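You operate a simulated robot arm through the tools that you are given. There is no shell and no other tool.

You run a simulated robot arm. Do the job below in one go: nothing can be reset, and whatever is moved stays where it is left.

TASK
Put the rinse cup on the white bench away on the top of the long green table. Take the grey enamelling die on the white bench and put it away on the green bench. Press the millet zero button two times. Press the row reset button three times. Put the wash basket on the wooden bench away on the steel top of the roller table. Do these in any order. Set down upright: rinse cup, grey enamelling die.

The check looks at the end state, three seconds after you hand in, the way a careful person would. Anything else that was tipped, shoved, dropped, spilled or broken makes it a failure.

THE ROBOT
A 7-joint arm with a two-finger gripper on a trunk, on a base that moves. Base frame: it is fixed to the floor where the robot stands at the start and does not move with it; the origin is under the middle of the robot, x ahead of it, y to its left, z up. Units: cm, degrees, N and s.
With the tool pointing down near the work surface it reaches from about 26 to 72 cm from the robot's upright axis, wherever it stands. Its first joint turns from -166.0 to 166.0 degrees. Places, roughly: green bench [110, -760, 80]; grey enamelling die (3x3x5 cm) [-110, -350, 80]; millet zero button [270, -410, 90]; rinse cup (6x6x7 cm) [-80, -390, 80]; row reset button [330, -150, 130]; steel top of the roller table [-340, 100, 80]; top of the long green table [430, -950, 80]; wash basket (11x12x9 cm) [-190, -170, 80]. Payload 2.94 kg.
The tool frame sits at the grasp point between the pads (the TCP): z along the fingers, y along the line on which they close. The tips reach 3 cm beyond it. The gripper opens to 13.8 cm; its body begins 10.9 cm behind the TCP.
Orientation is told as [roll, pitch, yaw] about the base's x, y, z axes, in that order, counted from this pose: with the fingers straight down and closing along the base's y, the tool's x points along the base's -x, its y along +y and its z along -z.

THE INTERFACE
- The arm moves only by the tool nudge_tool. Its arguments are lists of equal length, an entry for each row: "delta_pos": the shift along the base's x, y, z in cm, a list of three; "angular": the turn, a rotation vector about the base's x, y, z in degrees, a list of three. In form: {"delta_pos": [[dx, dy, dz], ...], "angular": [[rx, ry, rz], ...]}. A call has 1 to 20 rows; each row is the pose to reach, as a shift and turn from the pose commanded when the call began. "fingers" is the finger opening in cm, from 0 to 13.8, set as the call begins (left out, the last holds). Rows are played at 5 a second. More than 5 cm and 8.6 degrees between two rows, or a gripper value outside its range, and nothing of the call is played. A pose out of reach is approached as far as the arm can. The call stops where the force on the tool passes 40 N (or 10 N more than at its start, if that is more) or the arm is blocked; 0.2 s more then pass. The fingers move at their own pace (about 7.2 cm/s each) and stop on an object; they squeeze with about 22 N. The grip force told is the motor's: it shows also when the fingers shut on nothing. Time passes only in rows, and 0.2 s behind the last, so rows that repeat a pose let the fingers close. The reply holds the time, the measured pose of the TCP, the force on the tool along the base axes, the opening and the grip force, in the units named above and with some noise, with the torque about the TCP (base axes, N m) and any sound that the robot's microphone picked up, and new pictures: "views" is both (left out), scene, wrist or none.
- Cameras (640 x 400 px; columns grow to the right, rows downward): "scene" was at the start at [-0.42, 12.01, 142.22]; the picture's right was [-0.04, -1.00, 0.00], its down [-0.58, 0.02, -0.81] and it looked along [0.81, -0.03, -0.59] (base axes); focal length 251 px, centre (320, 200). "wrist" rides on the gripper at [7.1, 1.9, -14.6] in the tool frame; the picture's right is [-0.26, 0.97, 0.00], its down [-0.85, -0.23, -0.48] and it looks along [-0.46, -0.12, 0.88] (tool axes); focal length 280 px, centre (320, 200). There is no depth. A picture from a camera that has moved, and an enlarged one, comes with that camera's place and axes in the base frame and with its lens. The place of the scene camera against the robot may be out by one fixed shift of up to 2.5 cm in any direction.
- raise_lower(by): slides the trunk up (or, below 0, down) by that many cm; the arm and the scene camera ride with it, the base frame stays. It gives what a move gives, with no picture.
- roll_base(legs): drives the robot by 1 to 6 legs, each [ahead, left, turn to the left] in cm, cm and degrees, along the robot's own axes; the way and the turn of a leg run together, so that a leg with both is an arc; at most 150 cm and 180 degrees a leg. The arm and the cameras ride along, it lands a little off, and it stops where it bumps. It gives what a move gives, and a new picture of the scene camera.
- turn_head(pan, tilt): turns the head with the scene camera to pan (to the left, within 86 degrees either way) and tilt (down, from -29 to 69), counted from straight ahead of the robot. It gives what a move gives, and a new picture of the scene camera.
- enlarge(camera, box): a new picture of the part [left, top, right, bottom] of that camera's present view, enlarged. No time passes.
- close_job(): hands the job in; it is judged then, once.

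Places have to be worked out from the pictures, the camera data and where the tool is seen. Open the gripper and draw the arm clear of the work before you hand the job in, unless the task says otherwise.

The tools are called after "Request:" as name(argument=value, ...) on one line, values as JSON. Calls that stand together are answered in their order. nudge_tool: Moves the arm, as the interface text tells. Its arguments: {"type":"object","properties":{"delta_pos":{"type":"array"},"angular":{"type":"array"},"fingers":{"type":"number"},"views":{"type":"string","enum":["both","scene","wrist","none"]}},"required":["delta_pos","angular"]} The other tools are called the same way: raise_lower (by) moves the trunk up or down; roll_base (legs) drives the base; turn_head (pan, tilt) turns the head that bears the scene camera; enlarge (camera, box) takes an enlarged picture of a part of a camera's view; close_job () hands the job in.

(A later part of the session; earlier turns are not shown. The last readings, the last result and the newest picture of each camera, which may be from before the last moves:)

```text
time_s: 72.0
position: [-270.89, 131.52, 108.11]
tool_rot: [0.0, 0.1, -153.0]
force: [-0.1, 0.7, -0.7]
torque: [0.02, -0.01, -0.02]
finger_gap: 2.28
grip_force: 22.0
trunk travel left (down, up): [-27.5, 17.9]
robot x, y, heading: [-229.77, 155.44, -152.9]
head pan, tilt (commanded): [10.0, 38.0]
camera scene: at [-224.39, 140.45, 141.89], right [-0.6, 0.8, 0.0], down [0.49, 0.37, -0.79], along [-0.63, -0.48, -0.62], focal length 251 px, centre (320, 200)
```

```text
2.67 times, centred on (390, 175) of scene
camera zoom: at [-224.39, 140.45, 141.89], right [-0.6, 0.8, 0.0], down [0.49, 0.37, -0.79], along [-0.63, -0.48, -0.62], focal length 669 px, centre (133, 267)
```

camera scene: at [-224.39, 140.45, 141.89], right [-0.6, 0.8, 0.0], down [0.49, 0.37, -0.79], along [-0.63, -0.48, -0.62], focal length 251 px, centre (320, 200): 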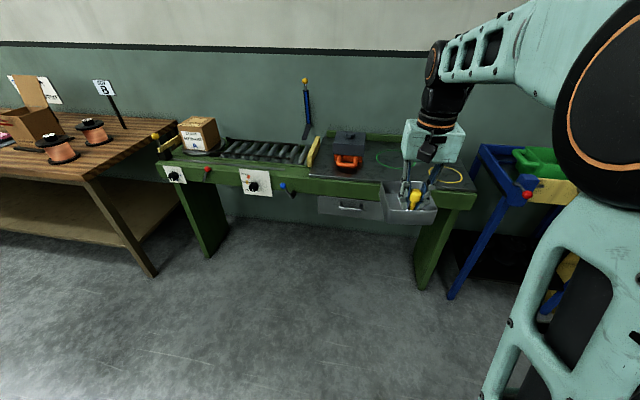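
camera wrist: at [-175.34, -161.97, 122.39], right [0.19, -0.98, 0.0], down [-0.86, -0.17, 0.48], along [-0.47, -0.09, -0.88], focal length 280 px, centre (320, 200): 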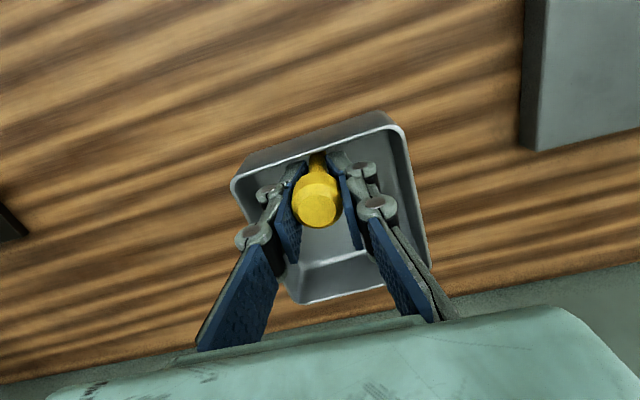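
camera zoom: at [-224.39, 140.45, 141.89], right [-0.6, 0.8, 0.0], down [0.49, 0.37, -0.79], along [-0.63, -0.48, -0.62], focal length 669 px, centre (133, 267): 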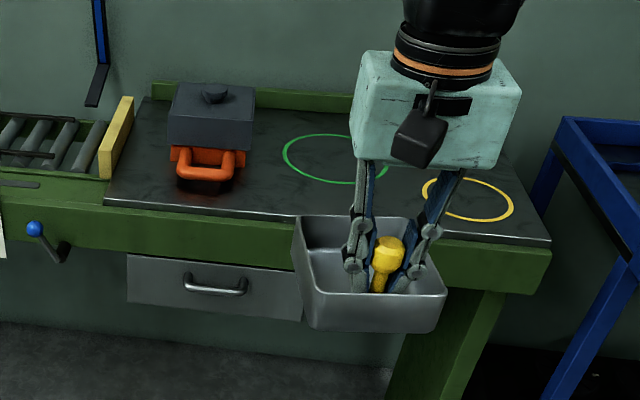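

The steel top has two painted rings; the green one, about 20 cm across at about (-337,103), is free and bigger than the tray. I'll drive 53 cm ahead to bring it within reach, still clear of the table edge.

Request:
roll_base(legs=[[53, -1, 0]])

Request:
turn_head(pan=0, tilt=50)

Request:
nudge_tool(delta_pos=[[0, 0, 0]], angular=[[0, 0, 0]], views="wrist")

```text
time_s: 75.1
position: [-318.91, 108.33, 108.06]
tool_rot: [0.0, 0.0, -153.1]
force: [0.4, -0.5, -1.0]
torque: [0.04, -0.02, 0.0]
finger_gap: 2.28
grip_force: 21.7
trunk travel left (down, up): [-27.5, 17.9]
robot x, y, heading: [-277.86, 131.94, -153.0]
head pan, tilt (commanded): [10.0, 38.0]
camera scene: at [-272.21, 117.13, 141.89], right [-0.6, 0.8, 0.0], down [0.49, 0.37, -0.79], along [-0.63, -0.47, -0.62], focal length 251 px, centre (320, 200)
```

scene: 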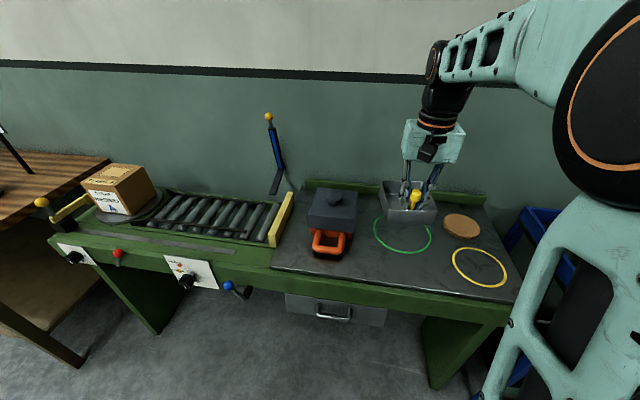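

```text
time_s: 75.8
position: [-318.79, 108.31, 108.12]
tool_rot: [0.0, 0.0, -152.9]
force: [0.0, -0.1, -1.2]
torque: [0.02, 0.02, 0.01]
finger_gap: 2.29
grip_force: 21.8
trunk travel left (down, up): [-27.5, 17.9]
robot x, y, heading: [-277.22, 132.16, -152.9]
head pan, tilt (commanded): [0.0, 50.0]
camera scene: at [-272.17, 118.83, 140.18], right [-0.45, 0.89, 0.0], down [0.68, 0.35, -0.64], along [-0.57, -0.29, -0.77], focal length 251 px, centre (320, 200)
```

scene: 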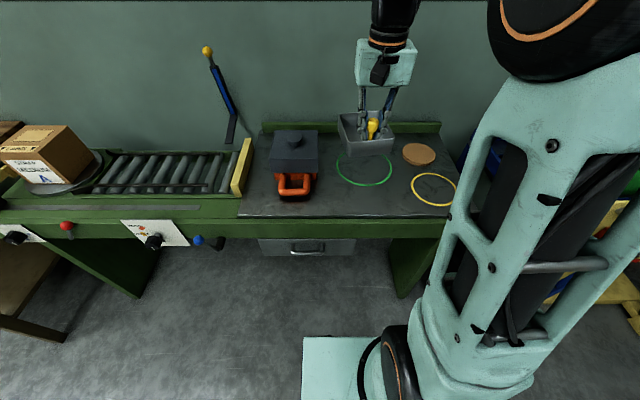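

```text
time_s: 76.2
position: [-318.86, 108.38, 108.1]
tool_rot: [0.0, 0.0, -153.1]
force: [1.3, -0.4, -0.7]
torque: [0.02, -0.01, -0.02]
finger_gap: 2.3
grip_force: 21.8
trunk travel left (down, up): [-27.5, 17.9]
robot x, y, heading: [-277.19, 131.8, -152.8]
head pan, tilt (commanded): [0.0, 50.0]
camera wrist: at [-311.64, 109.9, 122.73], right [0.2, -0.98, 0.0], down [-0.86, -0.18, 0.48], along [-0.47, -0.1, -0.88], focal length 280 px, centre (320, 200)
```

wrist: 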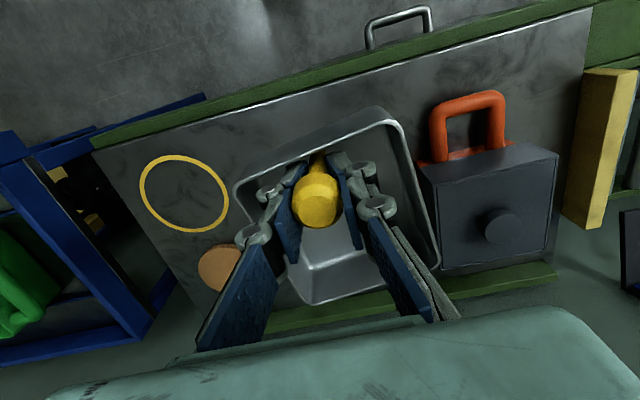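

The ring centre works out to about (-335,105). I'll carry the basket over it at the same height, then lower to about 93.

Request:
nudge_tool(delta_pos=[[-4.4, -0.9, 0], [-8.8, -1.8, 0], [-13, -2.7, 0], [-16.1, -3.4, 0], [-16.1, -3.4, -5], [-16.1, -3.4, -10], [-16.1, -3.4, -15]], angular=[[0, 0, 0], [0, 0, 0], [0, 0, 0], [0, 0, 0], [0, 0, 0], [0, 0, 0], [0, 0, 0]])

```text
time_s: 77.8
position: [-334.86, 105.28, 93.12]
tool_rot: [0.0, 0.1, -153.1]
force: [0.2, 0.8, -0.5]
torque: [0.01, -0.01, -0.03]
finger_gap: 2.29
grip_force: 22.0
trunk travel left (down, up): [-27.5, 17.9]
robot x, y, heading: [-277.22, 132.3, -153.3]
head pan, tilt (commanded): [0.0, 50.0]
camera scene: at [-272.2, 118.82, 140.17], right [-0.45, 0.89, 0.0], down [0.68, 0.35, -0.64], along [-0.57, -0.29, -0.77], focal length 251 px, centre (320, 200)
camera wrist: at [-327.71, 106.82, 107.62], right [0.2, -0.98, 0.0], down [-0.86, -0.18, 0.48], along [-0.47, -0.1, -0.88], focal length 280 px, centre (320, 200)
```

scene: 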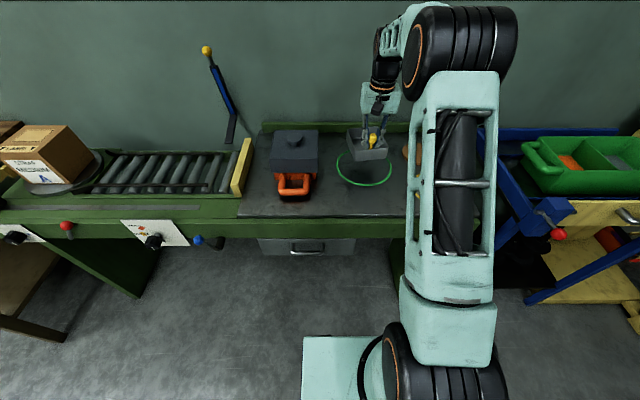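
wrist: 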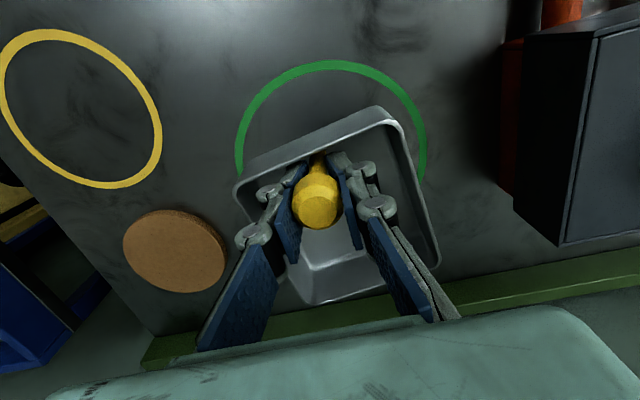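

The tray is centred over the green ring, about 5 cm up. I'll lower 4 cm, then feel for contact in small steps.

Request:
nudge_tool(delta_pos=[[0, 0, -2], [0, 0, -4], [0, 0, -4.5]], angular=[[0, 0, 0], [0, 0, 0], [0, 0, 0]])

```text
time_s: 78.6
position: [-334.93, 104.98, 88.53]
tool_rot: [0.0, 0.1, -153.0]
force: [-0.3, -0.2, -1.3]
torque: [0.0, -0.04, 0.0]
finger_gap: 2.3
grip_force: 22.3
trunk travel left (down, up): [-27.5, 17.9]
robot x, y, heading: [-277.55, 131.95, -153.0]
head pan, tilt (commanded): [0.0, 50.0]
camera scene: at [-272.17, 118.83, 140.17], right [-0.45, 0.89, 0.0], down [0.68, 0.35, -0.64], along [-0.57, -0.29, -0.77], focal length 251 px, centre (320, 200)
camera wrist: at [-327.77, 106.47, 103.09], right [0.2, -0.98, 0.0], down [-0.86, -0.18, 0.48], along [-0.47, -0.1, -0.88], focal length 280 px, centre (320, 200)
```

scene: 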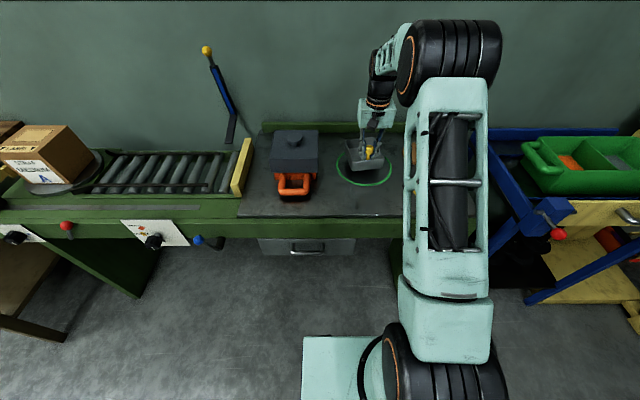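
wrist: 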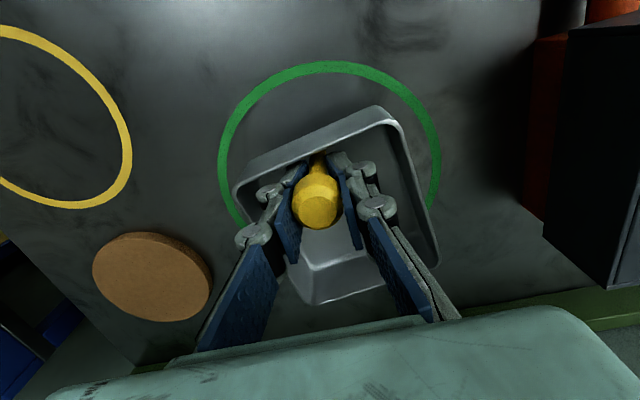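

Still no contact force. I'll continue down in half-centimetre steps.

Request:
nudge_tool(delta_pos=[[0, 0, -0.4], [0, 0, -0.8]], angular=[[0, 0, 0], [0, 0, 0]], views="none")

Request:
nudge_tool(delta_pos=[[0, 0, -0.3]], angular=[[0, 0, 0]], views="none")

Request:
nudge_tool(delta_pos=[[0, 0, -0.3]], angular=[[0, 0, 0]], views="none")

```text
time_s: 79.2
position: [-334.89, 105.03, 87.84]
tool_rot: [0.1, 0.0, -152.9]
force: [0.4, -0.3, -0.7]
torque: [0.06, -0.02, 0.01]
finger_gap: 2.29
grip_force: 22.4
trunk travel left (down, up): [-27.5, 17.9]
robot x, y, heading: [-277.35, 131.83, -153.2]
head pan, tilt (commanded): [0.0, 50.0]
```

```text
time_s: 79.6
position: [-334.76, 104.97, 87.46]
tool_rot: [0.1, 0.0, -153.0]
force: [0.3, 0.6, -1.7]
torque: [0.02, -0.01, 0.01]
finger_gap: 2.29
grip_force: 21.5
trunk travel left (down, up): [-27.5, 17.9]
robot x, y, heading: [-277.27, 131.95, -153.1]
head pan, tilt (commanded): [0.0, 50.0]
```

```text
time_s: 80.0
position: [-334.89, 105.04, 87.23]
tool_rot: [0.0, -0.1, -153.0]
force: [0.0, 0.3, -0.6]
torque: [0.03, -0.01, 0.01]
finger_gap: 2.32
grip_force: 22.2
trunk travel left (down, up): [-27.5, 17.9]
robot x, y, heading: [-277.53, 131.93, -153.0]
head pan, tilt (commanded): [0.0, 50.0]
```

No contact at 87.2; the steel top must be a bit lower than the wooden bench. I'll keep going down in small steps.

Request:
nudge_tool(delta_pos=[[0, 0, -0.3]], angular=[[0, 0, 0]], views="none")

Request:
nudge_tool(delta_pos=[[0, 0, -0.3]], angular=[[0, 0, 0]], views="none")

Request:
nudge_tool(delta_pos=[[0, 0, -0.3]], angular=[[0, 0, 0]], views="both")

```text
time_s: 80.4
position: [-334.91, 104.91, 86.96]
tool_rot: [-0.1, -0.1, -152.9]
force: [0.5, -0.8, -0.7]
torque: [0.02, -0.02, 0.0]
finger_gap: 2.28
grip_force: 22.3
trunk travel left (down, up): [-27.5, 17.9]
robot x, y, heading: [-277.35, 131.87, -153.1]
head pan, tilt (commanded): [0.0, 50.0]
```

```text
time_s: 80.8
position: [-335.01, 104.85, 86.65]
tool_rot: [0.0, 0.0, -153.0]
force: [-0.1, -0.3, -0.3]
torque: [0.03, -0.02, -0.01]
finger_gap: 2.28
grip_force: 22.5
trunk travel left (down, up): [-27.5, 17.9]
robot x, y, heading: [-277.5, 131.86, -153.1]
head pan, tilt (commanded): [0.0, 50.0]
```

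```text
time_s: 81.2
position: [-334.96, 104.93, 86.42]
tool_rot: [-0.1, 0.0, -153.1]
force: [0.0, -1.0, -0.6]
torque: [0.02, -0.04, 0.03]
finger_gap: 2.27
grip_force: 21.7
trunk travel left (down, up): [-27.5, 17.9]
robot x, y, heading: [-277.41, 132.14, -152.9]
head pan, tilt (commanded): [0.0, 50.0]
camera scene: at [-272.17, 118.83, 140.17], right [-0.45, 0.89, 0.0], down [0.68, 0.35, -0.64], along [-0.57, -0.29, -0.77], focal length 251 px, centre (320, 200)
camera wrist: at [-327.78, 106.5, 100.92], right [0.2, -0.98, 0.0], down [-0.86, -0.18, 0.48], along [-0.47, -0.1, -0.88], focal length 280 px, centre (320, 200)
```

scene: 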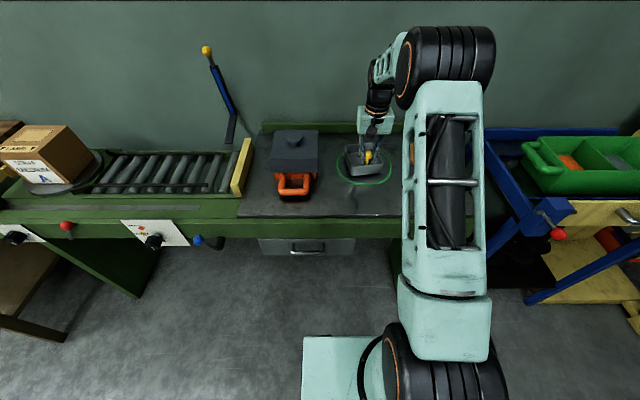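
wrist: 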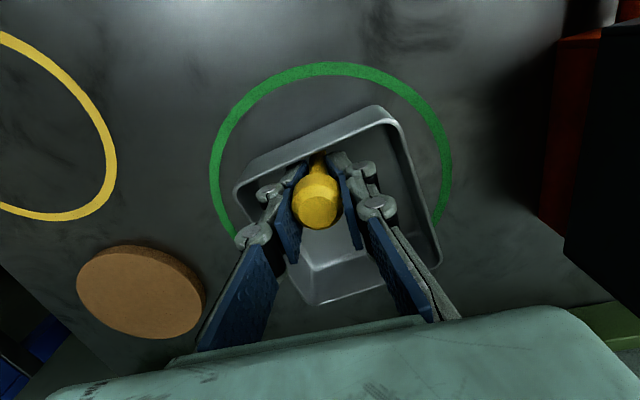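

Still free-hanging; the ring's size suggests the top is a few cm below 80. I'll keep stepping down by half-centimetres watching the force.

Request:
nudge_tool(delta_pos=[[0, 0, -0.5]], angular=[[0, 0, 0]], views="none")

Request:
nudge_tool(delta_pos=[[0, 0, -0.4]], angular=[[0, 0, 0]], views="none")

Request:
nudge_tool(delta_pos=[[0, 0, -0.4]], angular=[[0, 0, 0]], views="none")

Request:
nudge_tool(delta_pos=[[0, 0, -0.4]], angular=[[0, 0, 0]], views="none")

```text
time_s: 81.6
position: [-334.95, 105.1, 85.84]
tool_rot: [0.0, -0.1, -153.1]
force: [0.2, 0.1, -0.5]
torque: [0.05, -0.05, -0.02]
finger_gap: 2.26
grip_force: 22.0
trunk travel left (down, up): [-27.5, 17.9]
robot x, y, heading: [-277.7, 132.04, -153.1]
head pan, tilt (commanded): [0.0, 50.0]
```

```text
time_s: 82.0
position: [-334.92, 104.95, 85.38]
tool_rot: [0.0, -0.1, -152.9]
force: [-0.4, 0.1, 2.5]
torque: [-0.13, 0.24, -0.01]
finger_gap: 2.28
grip_force: 21.8
trunk travel left (down, up): [-27.5, 17.9]
robot x, y, heading: [-277.43, 132.02, -153.0]
head pan, tilt (commanded): [0.0, 50.0]
```

```text
time_s: 82.4
position: [-335.03, 105.04, 85.4]
tool_rot: [0.0, -0.4, -153.0]
force: [-0.2, 0.7, 16.2]
torque: [0.06, -0.06, -0.05]
finger_gap: 2.29
grip_force: 21.9
trunk travel left (down, up): [-27.5, 17.9]
robot x, y, heading: [-277.28, 131.87, -153.2]
head pan, tilt (commanded): [0.0, 50.0]
```

```text
time_s: 82.8
position: [-334.89, 105.05, 84.98]
tool_rot: [0.0, -0.3, -152.9]
force: [-3.8, -1.1, 16.4]
torque: [0.02, -0.07, -0.03]
finger_gap: 2.3
grip_force: 21.8
trunk travel left (down, up): [-27.5, 17.9]
robot x, y, heading: [-277.3, 131.74, -153.1]
head pan, tilt (commanded): [0.0, 50.0]
```

Contact at about z 85.4. I'll ease back up half a centimetre to unload, then open the fingers modestly within the tray.

Request:
nudge_tool(delta_pos=[[0, 0, 0.5]], angular=[[0, 0, 0]], views="none")

Request:
nudge_tool(delta_pos=[[0, 0, 0], [0, 0, 0]], angular=[[0, 0, 0], [0, 0, 0]], fingers=4.6)

```text
time_s: 83.2
position: [-334.64, 105.07, 84.82]
tool_rot: [0.1, 0.3, -152.9]
force: [0.3, -0.2, -0.8]
torque: [0.03, 0.04, -0.01]
finger_gap: 2.26
grip_force: 22.0
trunk travel left (down, up): [-27.5, 17.9]
robot x, y, heading: [-277.49, 131.85, -152.8]
head pan, tilt (commanded): [0.0, 50.0]
```

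```text
time_s: 83.8
position: [-334.83, 105.01, 85.14]
tool_rot: [-0.1, -0.1, -153.0]
force: [-0.2, 0.1, 0.8]
torque: [-0.02, -0.01, 0.0]
finger_gap: 4.6
grip_force: 0.0
trunk travel left (down, up): [-27.5, 17.9]
robot x, y, heading: [-277.53, 132.26, -153.0]
head pan, tilt (commanded): [0.0, 50.0]
camera scene: at [-272.16, 118.84, 140.17], right [-0.45, 0.89, 0.0], down [0.68, 0.35, -0.64], along [-0.57, -0.29, -0.77], focal length 251 px, centre (320, 200)
camera wrist: at [-327.68, 106.56, 99.64], right [0.2, -0.98, 0.0], down [-0.86, -0.18, 0.48], along [-0.47, -0.1, -0.88], focal length 280 px, centre (320, 200)
```

scene: 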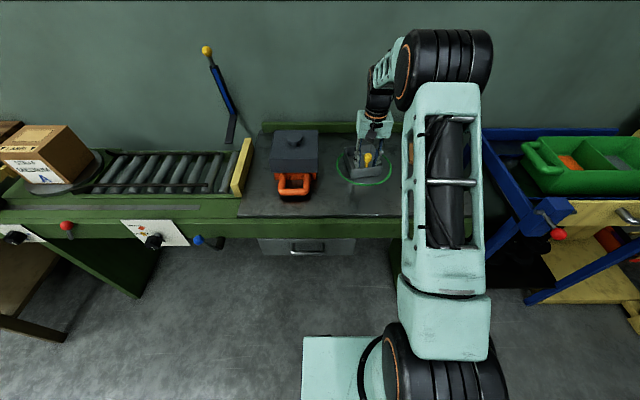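
wrist: 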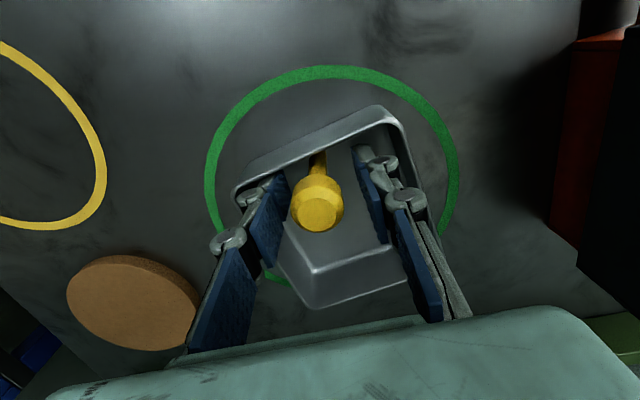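

The fingers are open and clear of the knob, with the tray resting inside the ring. I'll raise straight up and check it stays put.

Request:
nudge_tool(delta_pos=[[0, 0, 1], [0, 0, 3], [0, 0, 7], [0, 0, 12], [0, 0, 17], [0, 0, 22]], angular=[[0, 0, 0], [0, 0, 0], [0, 0, 0], [0, 0, 0], [0, 0, 0], [0, 0, 0]])

```text
time_s: 85.2
position: [-334.6, 104.97, 107.3]
tool_rot: [0.0, -0.1, -153.0]
force: [1.0, 0.1, -0.6]
torque: [0.01, -0.03, 0.02]
finger_gap: 4.6
grip_force: 0.0
trunk travel left (down, up): [-27.5, 17.9]
robot x, y, heading: [-277.11, 131.55, -153.3]
head pan, tilt (commanded): [0.0, 50.0]
camera scene: at [-272.15, 118.84, 140.17], right [-0.45, 0.89, 0.0], down [0.68, 0.35, -0.64], along [-0.57, -0.29, -0.77], focal length 251 px, centre (320, 200)
camera wrist: at [-327.51, 106.46, 121.89], right [0.2, -0.98, 0.0], down [-0.86, -0.18, 0.48], along [-0.47, -0.1, -0.88], focal length 280 px, centre (320, 200)
```

scene: 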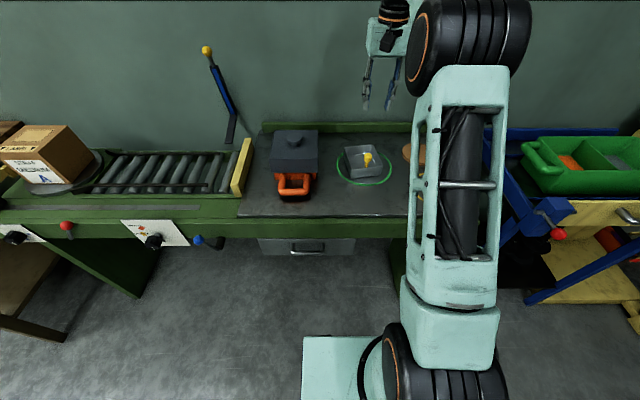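
wrist: 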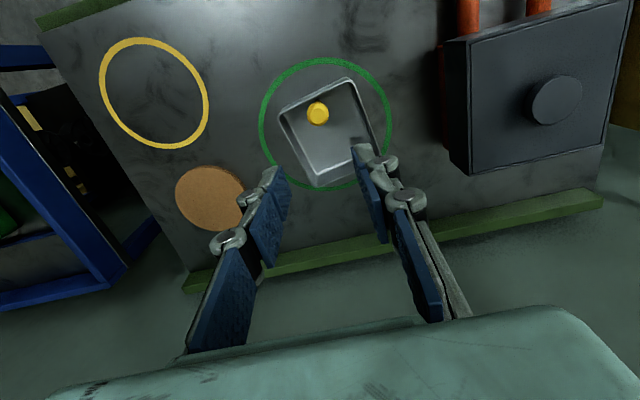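

The basket stands cleanly inside the ring. I'll draw the arm back, reverse away from the table, and strafe left down the aisle toward the white bench.

Request:
nudge_tool(delta_pos=[[4, 2, 0], [8, 4, 0], [12, 6, 0], [14.5, 7.2, 0]], angular=[[0, 0, 0], [0, 0, 0], [0, 0, 0], [0, 0, 0]], views="none")

Request:
roll_base(legs=[[-53, 0, 0], [0, 150, 0], [0, 100, 0]])

Request:
turn_head(pan=60, tilt=25)

```text
time_s: 86.2
position: [-320.17, 112.16, 107.12]
tool_rot: [-0.1, -0.1, -153.0]
force: [-0.5, 0.5, 0.1]
torque: [0.02, -0.01, 0.01]
finger_gap: 4.6
grip_force: 0.0
trunk travel left (down, up): [-27.5, 17.9]
robot x, y, heading: [-277.41, 131.65, -152.9]
head pan, tilt (commanded): [0.0, 50.0]
```

```text
time_s: 111.0
position: [-153.44, -85.8, 107.1]
tool_rot: [0.1, 0.0, -151.3]
force: [-0.4, 0.2, -0.1]
torque: [0.0, 0.05, -0.01]
finger_gap: 4.62
grip_force: 0.1
trunk travel left (down, up): [-27.5, 17.9]
robot x, y, heading: [-110.96, -64.62, -151.4]
head pan, tilt (commanded): [0.0, 50.0]
camera scene: at [-105.44, -77.48, 140.17], right [-0.48, 0.88, 0.0], down [0.67, 0.37, -0.64], along [-0.56, -0.31, -0.77], focal length 251 px, centre (320, 200)
```

scene: 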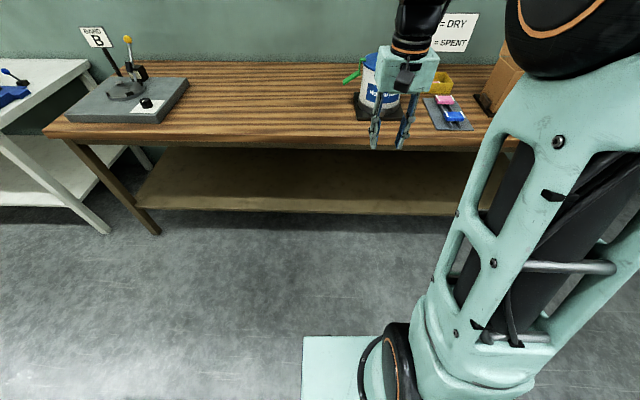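

```text
time_s: 112.3
position: [-153.35, -85.61, 107.09]
tool_rot: [0.0, -0.1, -151.2]
force: [-0.6, -0.2, 0.8]
torque: [0.0, 0.03, -0.05]
finger_gap: 4.59
grip_force: 0.0
trunk travel left (down, up): [-27.5, 17.9]
robot x, y, heading: [-111.09, -64.77, -151.1]
head pan, tilt (commanded): [60.0, 25.0]
camera scene: at [-98.9, -82.98, 143.92], right [-1.0, 0.02, 0.0], down [0.01, 0.42, -0.91], along [-0.02, -0.91, -0.42], focal length 251 px, centre (320, 200)
```

scene: 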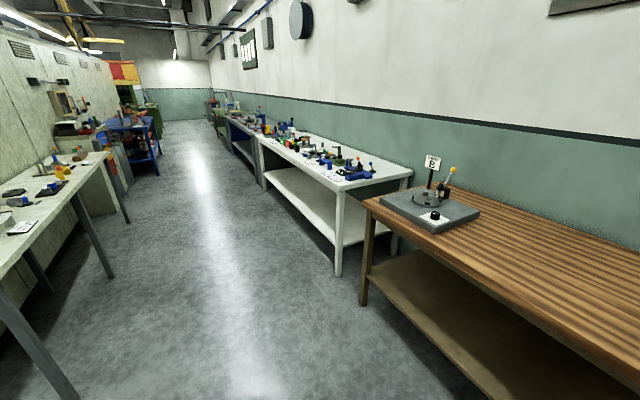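

I'm at the wooden bench's right end with the heading drifted 2 degrees. I'll correct the heading and strafe left about 265 cm to face the white bench around the die and cup.

Request:
roll_base(legs=[[0, 0, -1.8], [0, 150, 0], [0, 110, 0]])

Request:
turn_head(pan=5, tilt=38)

Request:
enlarge(camera="scene", box=[60, 60, 460, 260])

```text
time_s: 135.8
position: [-33.2, -319.42, 107.06]
tool_rot: [-0.1, 0.1, -152.3]
force: [0.0, 0.4, 0.3]
torque: [-0.02, 0.02, -0.03]
finger_gap: 4.62
grip_force: 0.0
trunk travel left (down, up): [-27.5, 17.9]
robot x, y, heading: [9.49, -298.85, -152.2]
head pan, tilt (commanded): [60.0, 25.0]
camera scene: at [21.31, -317.67, 143.92], right [-1.0, 0.04, 0.0], down [0.02, 0.42, -0.91], along [-0.04, -0.91, -0.42], focal length 251 px, centre (320, 200)
```

scene: 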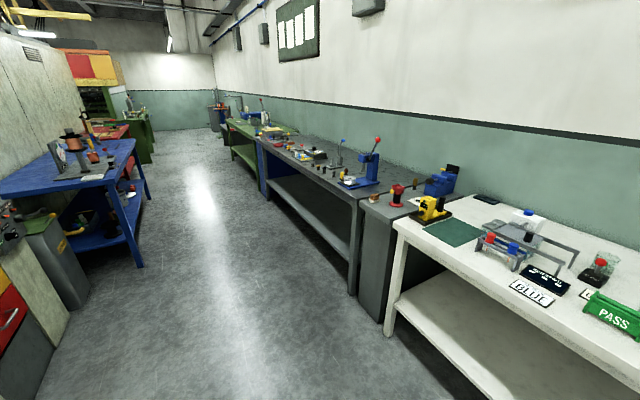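

```text
time_s: 137.0
position: [-33.23, -319.25, 107.13]
tool_rot: [0.0, 0.0, -152.4]
force: [0.0, -0.1, 0.0]
torque: [0.01, 0.03, 0.0]
finger_gap: 4.59
grip_force: 0.1
trunk travel left (down, up): [-27.5, 17.9]
robot x, y, heading: [9.51, -299.18, -152.1]
head pan, tilt (commanded): [5.0, 38.0]
camera scene: at [14.42, -313.13, 141.89], right [-0.54, 0.84, 0.0], down [0.52, 0.33, -0.79], along [-0.66, -0.43, -0.62], focal length 251 px, centre (320, 200)
```

scene: 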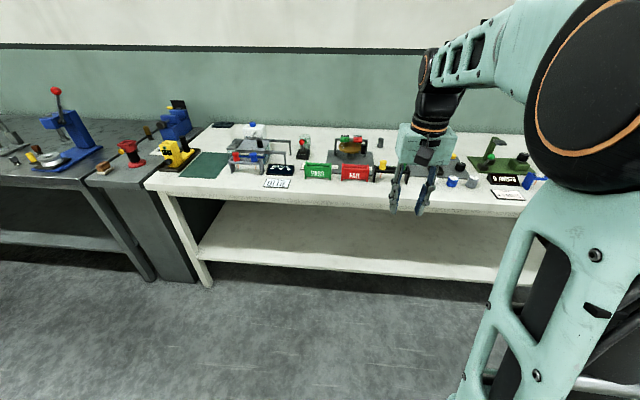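

```text
1.60 times, centred on (260, 160) of scene
camera zoom: at [14.42, -313.13, 141.89], right [-0.54, 0.84, 0.0], down [0.52, 0.33, -0.79], along [-0.66, -0.43, -0.62], focal length 402 px, centre (416, 264)
```

zoom: 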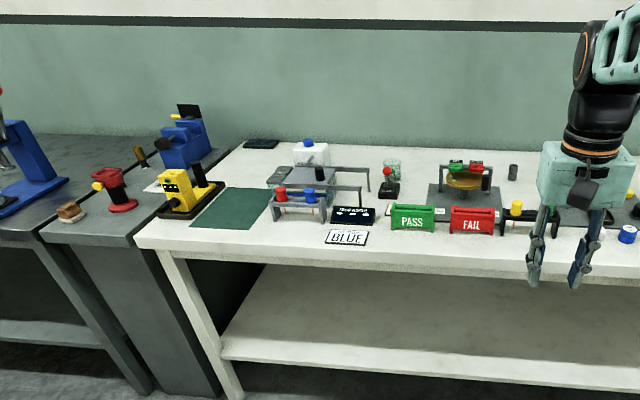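

The cup's rough place projects to the clear cup near (390,180) and the die's to the dark grey cylinder near (513,172) of the zoom. I'll enlarge both areas.

Request:
enlarge(camera="scene", box=[220, 110, 400, 220])

Request:
enlarge(camera="scene", box=[360, 110, 560, 220])

```text
3.56 times, centred on (310, 165) of scene
camera zoom: at [14.42, -313.13, 141.89], right [-0.54, 0.84, 0.0], down [0.52, 0.33, -0.79], along [-0.66, -0.43, -0.62], focal length 893 px, centre (356, 324)
```

zoom: 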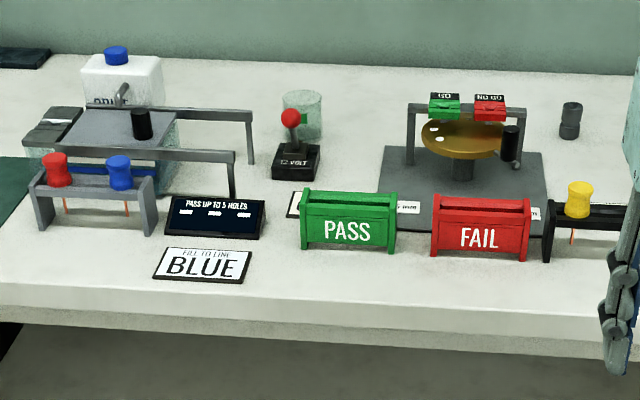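

```text
3.20 times, centred on (460, 165) of scene
camera zoom: at [14.42, -313.13, 141.89], right [-0.54, 0.84, 0.0], down [0.52, 0.33, -0.79], along [-0.66, -0.43, -0.62], focal length 803 px, centre (-128, 312)
```

zoom: 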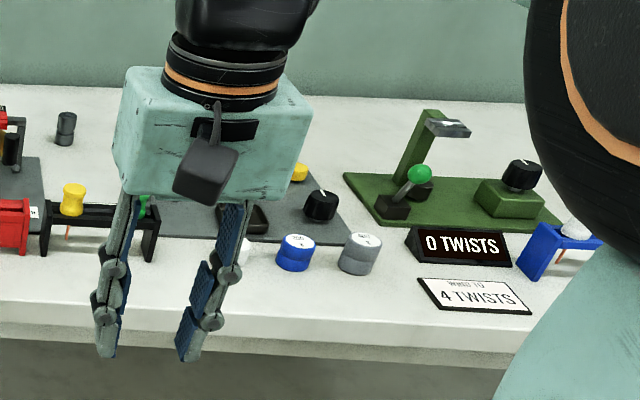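

The grooved grey cylinder at the back of the bench is the grey die (same shape as the coloured ones on the wire stands), about (-108,-353). It's deep on the bench, so I'll move in closer, staying short of the legs, and look again.

Request:
roll_base(legs=[[0, 0, -0.8], [44, -5, 0]])

Request:
turn_head(pan=0, tilt=45)

Request:
enlarge(camera="scene", box=[200, 60, 460, 240])

Request:
nudge_tool(delta_pos=[[0, 0, 0]], angular=[[0, 0, 0]], views="wrist")

```text
time_s: 140.1
position: [-75.11, -334.33, 107.12]
tool_rot: [0.0, -0.1, -153.0]
force: [-0.6, 0.3, 0.1]
torque: [0.01, 0.01, 0.01]
finger_gap: 4.58
grip_force: 0.1
trunk travel left (down, up): [-27.5, 17.9]
robot x, y, heading: [-32.13, -314.99, -152.8]
head pan, tilt (commanded): [5.0, 38.0]
camera scene: at [-27.37, -328.7, 141.89], right [-0.53, 0.85, 0.0], down [0.52, 0.33, -0.79], along [-0.67, -0.42, -0.62], focal length 251 px, centre (320, 200)
```

scene: 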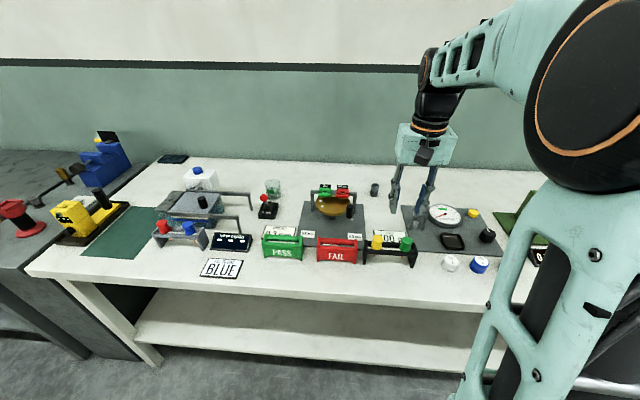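

```text
time_s: 140.7
position: [-75.12, -334.35, 107.08]
tool_rot: [0.1, 0.0, -153.0]
force: [-1.2, 0.0, -0.8]
torque: [0.01, -0.02, 0.01]
finger_gap: 4.61
grip_force: 0.0
trunk travel left (down, up): [-27.5, 17.9]
robot x, y, heading: [-32.13, -314.69, -153.0]
head pan, tilt (commanded): [0.0, 45.0]
camera scene: at [-27.28, -327.82, 140.87], right [-0.45, 0.89, 0.0], down [0.63, 0.32, -0.71], along [-0.63, -0.32, -0.71], focal length 251 px, centre (320, 200)
```

scene: 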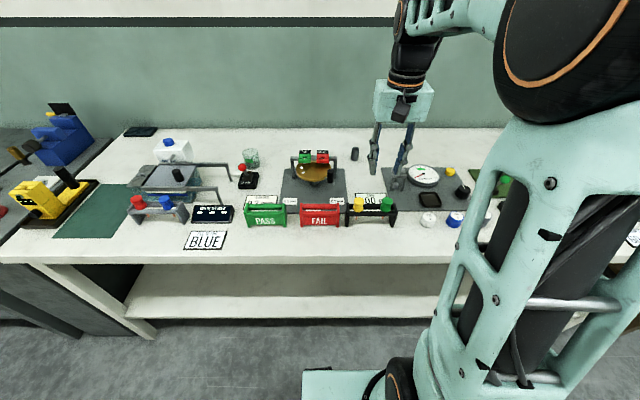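

```text
2.22 times, centred on (330, 150) of scene
camera zoom: at [-27.28, -327.82, 140.87], right [-0.45, 0.89, 0.0], down [0.63, 0.32, -0.71], along [-0.63, -0.32, -0.71], focal length 558 px, centre (298, 311)
```

zoom: 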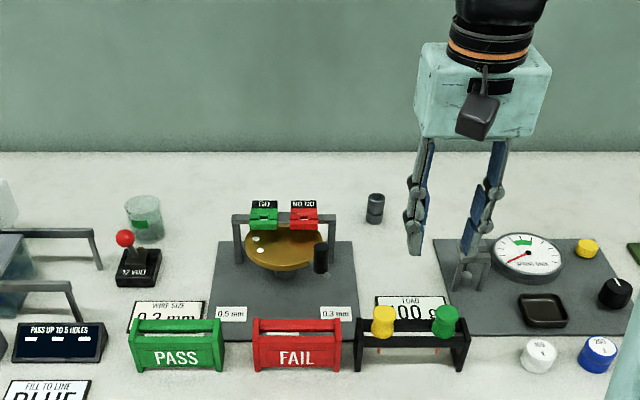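

```text
time_s: 141.1
position: [-75.19, -334.38, 107.15]
tool_rot: [0.0, 0.1, -153.0]
force: [-0.1, -0.3, 0.1]
torque: [0.03, 0.0, -0.03]
finger_gap: 4.6
grip_force: 0.0
trunk travel left (down, up): [-27.5, 17.9]
robot x, y, heading: [-32.01, -314.65, -153.0]
head pan, tilt (commanded): [0.0, 45.0]
camera wrist: at [-67.95, -332.83, 121.65], right [0.2, -0.98, 0.0], down [-0.86, -0.18, 0.48], along [-0.47, -0.1, -0.88], focal length 280 px, centre (320, 200)
```

wrist: 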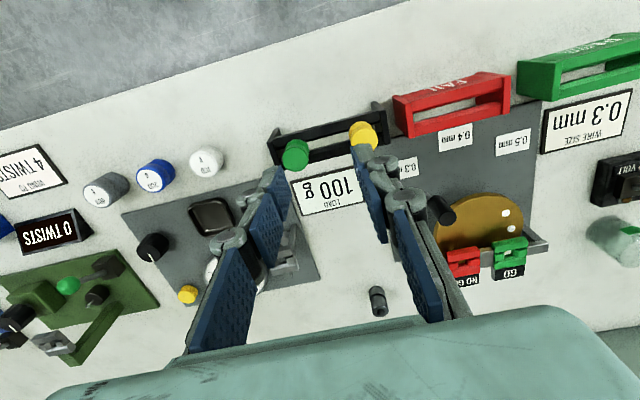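

The die sits at about (-108.3,-353), 85 cm straight ahead of the axis. Before moving closer I'll look down at the clearance between base and bench legs.

Request:
turn_head(pan=35, tilt=69)

Request:
turn_head(pan=84, tilt=60)

```text
time_s: 142.2
position: [-75.08, -334.3, 107.02]
tool_rot: [0.0, 0.0, -153.0]
force: [0.5, -0.5, -0.6]
torque: [-0.02, -0.01, 0.01]
finger_gap: 4.58
grip_force: 0.0
trunk travel left (down, up): [-27.5, 17.9]
robot x, y, heading: [-32.39, -314.2, -152.9]
head pan, tilt (commanded): [35.0, 68.8]
camera scene: at [-22.67, -329.07, 137.98], right [-0.88, 0.47, 0.0], down [0.44, 0.82, -0.36], along [-0.17, -0.32, -0.93], focal length 251 px, centre (320, 200)
```

scene: 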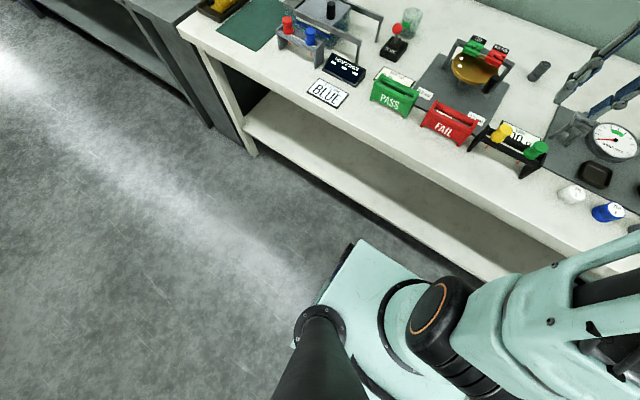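

```text
time_s: 143.3
position: [-75.11, -334.39, 107.01]
tool_rot: [-0.1, 0.0, -153.0]
force: [-0.2, 0.1, -0.5]
torque: [0.0, 0.02, -0.03]
finger_gap: 4.6
grip_force: 0.1
trunk travel left (down, up): [-27.5, 17.9]
robot x, y, heading: [-32.23, -314.79, -153.1]
head pan, tilt (commanded): [84.0, 60.0]
camera scene: at [-17.66, -330.35, 138.91], right [-0.93, -0.36, 0.0], down [-0.31, 0.81, -0.5], along [0.18, -0.47, -0.87], focal length 251 px, centre (320, 200)
```

scene: 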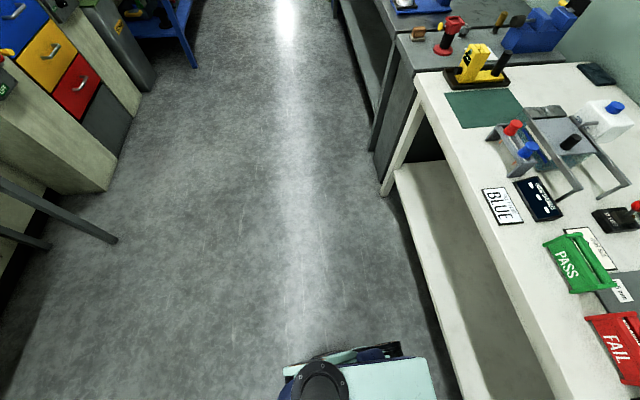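

The base front sits about 25 cm ahead of the axis and the shelf edge is about 40 cm ahead, so I can creep in 8 cm more. Then I'll raise the tool a bit and reach out with a tilt.

Request:
roll_base(legs=[[8, 0, 0]])

Request:
turn_head(pan=0, tilt=45)

```text
time_s: 144.4
position: [-82.19, -337.96, 107.06]
tool_rot: [0.1, 0.0, -153.1]
force: [-0.4, -0.6, 0.4]
torque: [-0.02, -0.03, 0.01]
finger_gap: 4.58
grip_force: 0.1
trunk travel left (down, up): [-27.5, 17.9]
robot x, y, heading: [-39.32, -318.22, -153.1]
head pan, tilt (commanded): [84.0, 60.0]
camera scene: at [-24.72, -333.95, 138.92], right [-0.93, -0.36, 0.0], down [-0.31, 0.81, -0.5], along [0.18, -0.47, -0.87], focal length 251 px, centre (320, 200)
```

scene: 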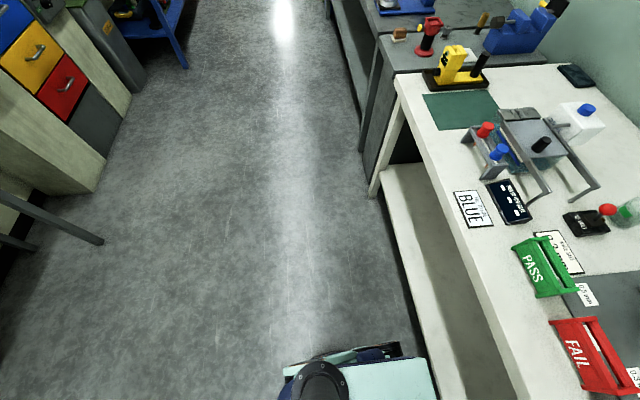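

```text
time_s: 146.0
position: [-82.14, -337.84, 107.12]
tool_rot: [-0.1, 0.0, -153.1]
force: [-0.1, 0.0, -0.1]
torque: [-0.03, -0.03, -0.02]
finger_gap: 4.63
grip_force: 0.1
trunk travel left (down, up): [-27.5, 17.9]
robot x, y, heading: [-39.25, -318.41, -152.9]
head pan, tilt (commanded): [0.0, 45.0]
camera scene: at [-34.32, -331.4, 140.86], right [-0.45, 0.89, 0.0], down [0.63, 0.32, -0.71], along [-0.63, -0.32, -0.71], focal length 251 px, centre (320, 200)
```

scene: 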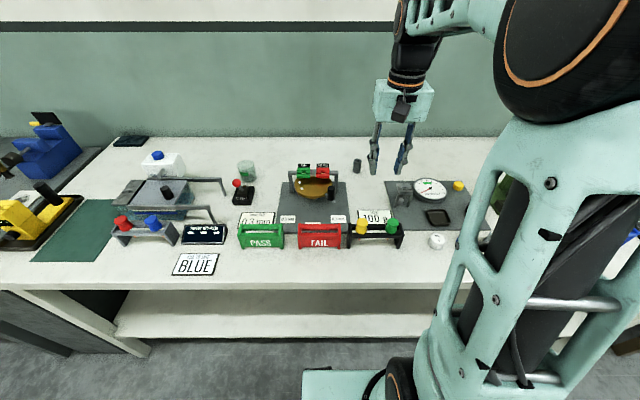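

Robot axis is now 77 cm from the die. I'll move the tool out over it at z 107 while tilting the fingers 20 degrees outward to extend the reach.

Request:
nudge_tool(delta_pos=[[-4, -2.2, 0], [-8, -4.4, 0], [-12, -6.6, 0], [-16, -9, 0], [-20, -11.3, 0], [-23, -13.2, 0]], angular=[[-3, 6, 0], [-6, 11.9, 0], [-9.08, 17.8, 0], [-9.08, 17.8, 0], [-9.08, 17.8, 0], [-9.08, 17.8, 0]], fingers=6)

```text
time_s: 147.4
position: [-105.2, -351.1, 106.94]
tool_rot: [0.0, -20.0, -153.0]
force: [0.2, 0.1, 0.2]
torque: [0.02, -0.03, 0.01]
finger_gap: 5.98
grip_force: 0.1
trunk travel left (down, up): [-27.5, 17.9]
robot x, y, heading: [-39.02, -318.17, -153.4]
head pan, tilt (commanded): [0.0, 45.0]
camera scene: at [-34.37, -331.41, 140.86], right [-0.45, 0.89, 0.0], down [0.63, 0.32, -0.71], along [-0.63, -0.32, -0.71], focal length 251 px, centre (320, 200)
camera wrist: at [-94.02, -347.52, 118.33], right [0.22, -0.97, 0.09], down [-0.67, -0.08, 0.74], along [-0.71, -0.22, -0.67], focal length 280 px, centre (320, 200)
```

scene: 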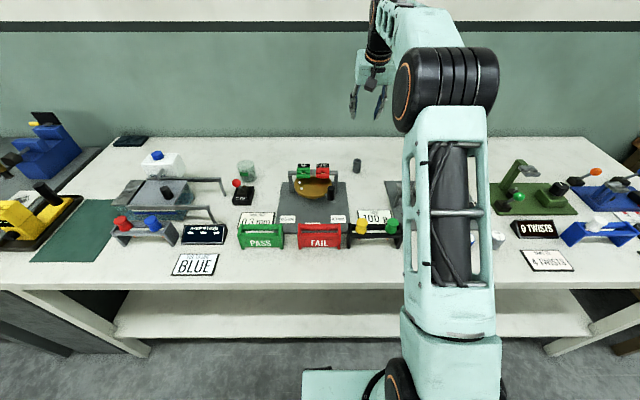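
wrist: 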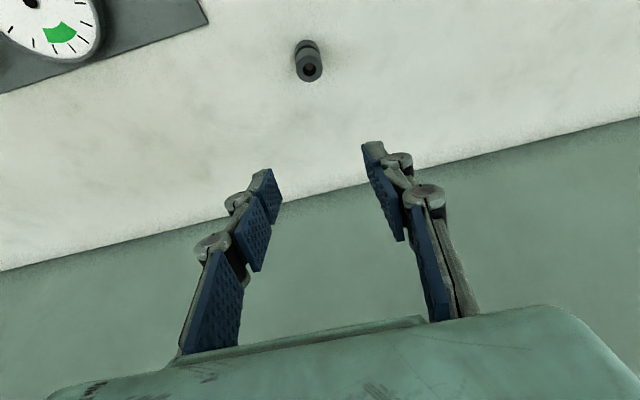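

The tilted reach works: the wrist view puts the die's top at about (-107.2,-352.4). I'll move over that point and descend to z 95 to check alignment.

Request:
nudge_tool(delta_pos=[[-2, -1.3, -3], [-2, -1.3, -7.5], [-2, -1.3, -12]], angular=[[0, 0, 0], [0, 0, 0], [0, 0, 0]])

```text
time_s: 148.2
position: [-107.41, -352.37, 95.12]
tool_rot: [0.0, -20.0, -153.2]
force: [0.3, -0.4, 1.3]
torque: [0.03, 0.03, -0.01]
finger_gap: 6.02
grip_force: 0.0
trunk travel left (down, up): [-27.5, 17.9]
robot x, y, heading: [-39.01, -318.3, -153.1]
head pan, tilt (commanded): [0.0, 45.0]
camera scene: at [-34.32, -331.39, 140.87], right [-0.45, 0.89, 0.0], down [0.63, 0.32, -0.71], along [-0.63, -0.32, -0.71], focal length 251 px, centre (320, 200)
camera wrist: at [-96.13, -348.81, 106.32], right [0.22, -0.97, 0.09], down [-0.67, -0.08, 0.74], along [-0.71, -0.22, -0.67], focal length 280 px, centre (320, 200)
```

scene: 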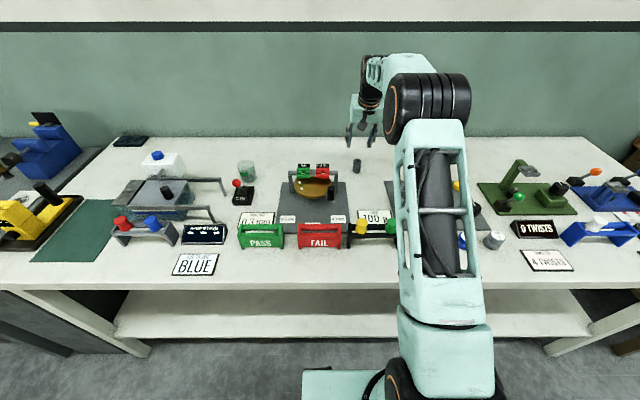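
wrist: 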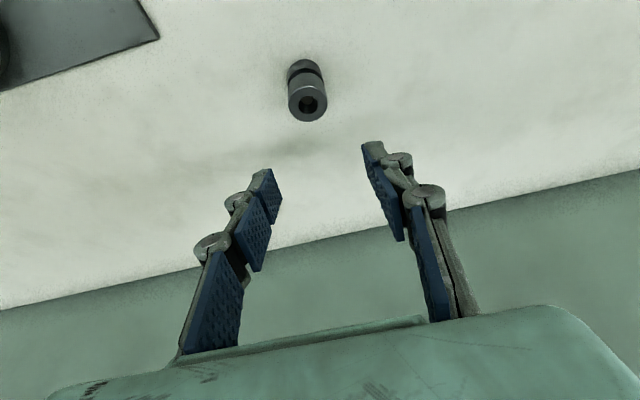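

The die is aligned between the fingers at about (-107.6,-352.4). I'll descend to about z 84 with the fingers around it.

Request:
nudge_tool(delta_pos=[[-0.2, 0, -4], [-0.2, 0, -8], [-0.2, 0, -10], [-0.2, 0, -11.2]], angular=[[0, 0, 0], [0, 0, 0], [0, 0, 0], [0, 0, 0]])

```text
time_s: 149.3
position: [-107.71, -352.65, 85.07]
tool_rot: [0.0, -21.3, -153.0]
force: [4.3, 1.8, 15.0]
torque: [0.02, -0.12, 0.0]
finger_gap: 6.38
grip_force: 1.8
trunk travel left (down, up): [-27.5, 17.9]
robot x, y, heading: [-38.92, -318.08, -153.0]
head pan, tilt (commanded): [0.0, 45.0]
stopped in row 4: the force on the tool passed its limit at 43 N (the readings are from after the stop); the commanded pose is now the measured one
camera scene: at [-34.04, -331.25, 140.86], right [-0.45, 0.89, 0.0], down [0.63, 0.32, -0.71], along [-0.63, -0.32, -0.71], focal length 251 px, centre (320, 200)
camera wrist: at [-96.18, -348.9, 96.07], right [0.22, -0.97, 0.1], down [-0.66, -0.07, 0.75], along [-0.72, -0.23, -0.65], focal length 280 px, centre (320, 200)
```

scene: 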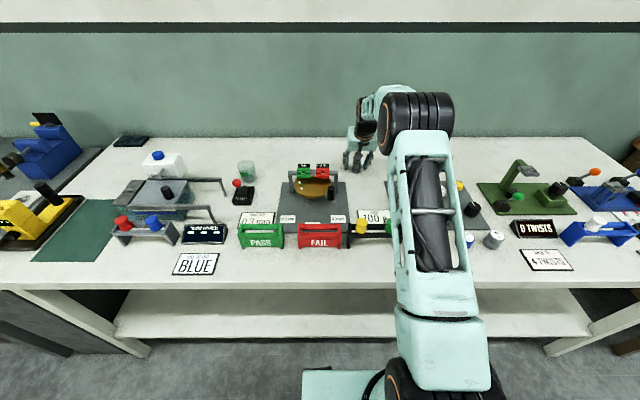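
wrist: 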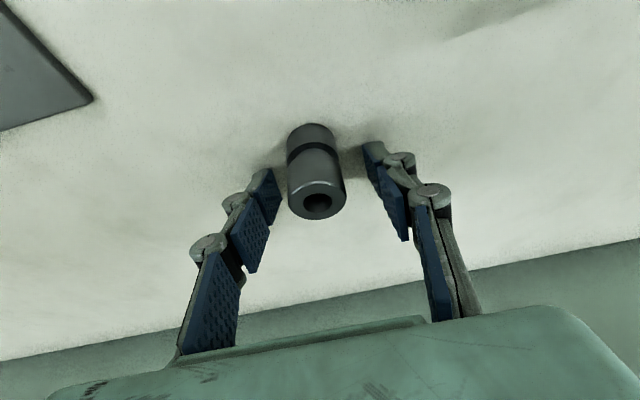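

The fingertips touched the bench (surface about z 82). I'll lift 0.8 cm to unload, then close on the die.

Request:
nudge_tool(delta_pos=[[0, 0, 0.8]], angular=[[0, 0, 0]], fingers=6)

```text
time_s: 149.7
position: [-107.33, -352.56, 85.04]
tool_rot: [0.0, -20.6, -153.1]
force: [0.2, -0.1, -0.1]
torque: [0.04, 0.02, -0.03]
finger_gap: 6.01
grip_force: 0.3
trunk travel left (down, up): [-27.5, 17.9]
robot x, y, heading: [-39.44, -318.09, -152.9]
head pan, tilt (commanded): [0.0, 45.0]
camera scene: at [-34.28, -331.37, 140.83], right [-0.45, 0.89, 0.0], down [0.63, 0.32, -0.71], along [-0.63, -0.32, -0.71], focal length 251 px, centre (320, 200)
camera wrist: at [-96.15, -348.9, 96.29], right [0.22, -0.97, 0.09], down [-0.66, -0.08, 0.74], along [-0.72, -0.22, -0.66], focal length 280 px, centre (320, 200)
```

scene: 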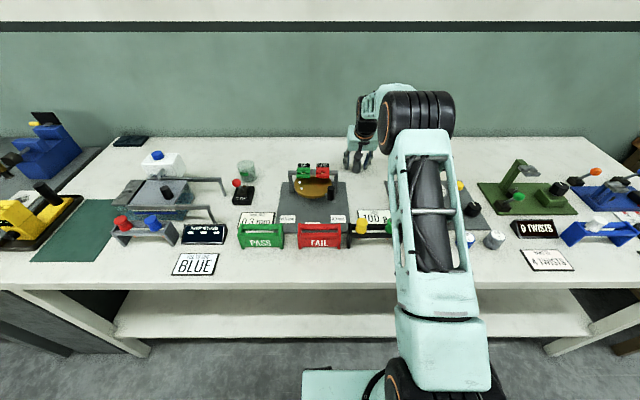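
wrist: 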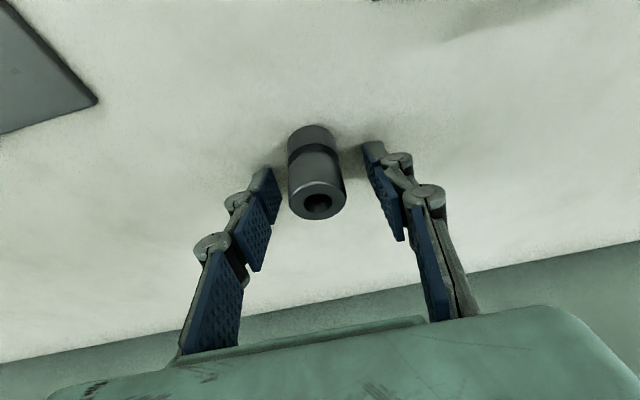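

Unloaded now with the die between the pads. I'll close on it.

Request:
nudge_tool(delta_pos=[[0, 0, 0], [0, 0, 0], [0, 0, 0], [0, 0, 0]], angular=[[0, 0, 0], [0, 0, 0], [0, 0, 0], [0, 0, 0]], fingers=0, views="wrist")

```text
time_s: 150.7
position: [-107.52, -352.57, 85.32]
tool_rot: [-0.1, -20.8, -153.0]
force: [0.1, 0.1, 0.1]
torque: [0.05, 0.0, 0.01]
finger_gap: 2.74
grip_force: 21.6
trunk travel left (down, up): [-27.5, 17.9]
robot x, y, heading: [-39.47, -318.12, -153.1]
head pan, tilt (commanded): [0.0, 45.0]
camera wrist: at [-96.2, -348.94, 96.45], right [0.22, -0.97, 0.09], down [-0.66, -0.08, 0.75], along [-0.72, -0.23, -0.66], focal length 280 px, centre (320, 200)
```

wrist: 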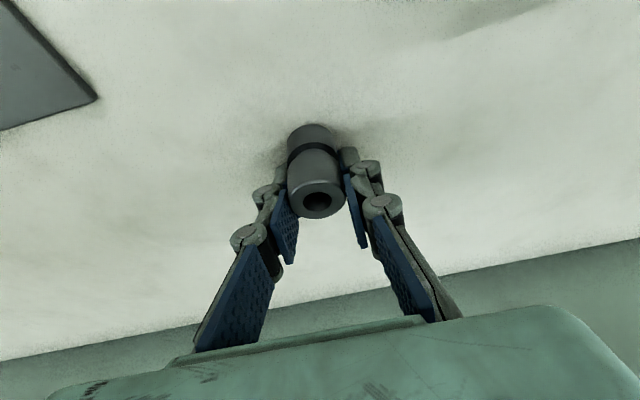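

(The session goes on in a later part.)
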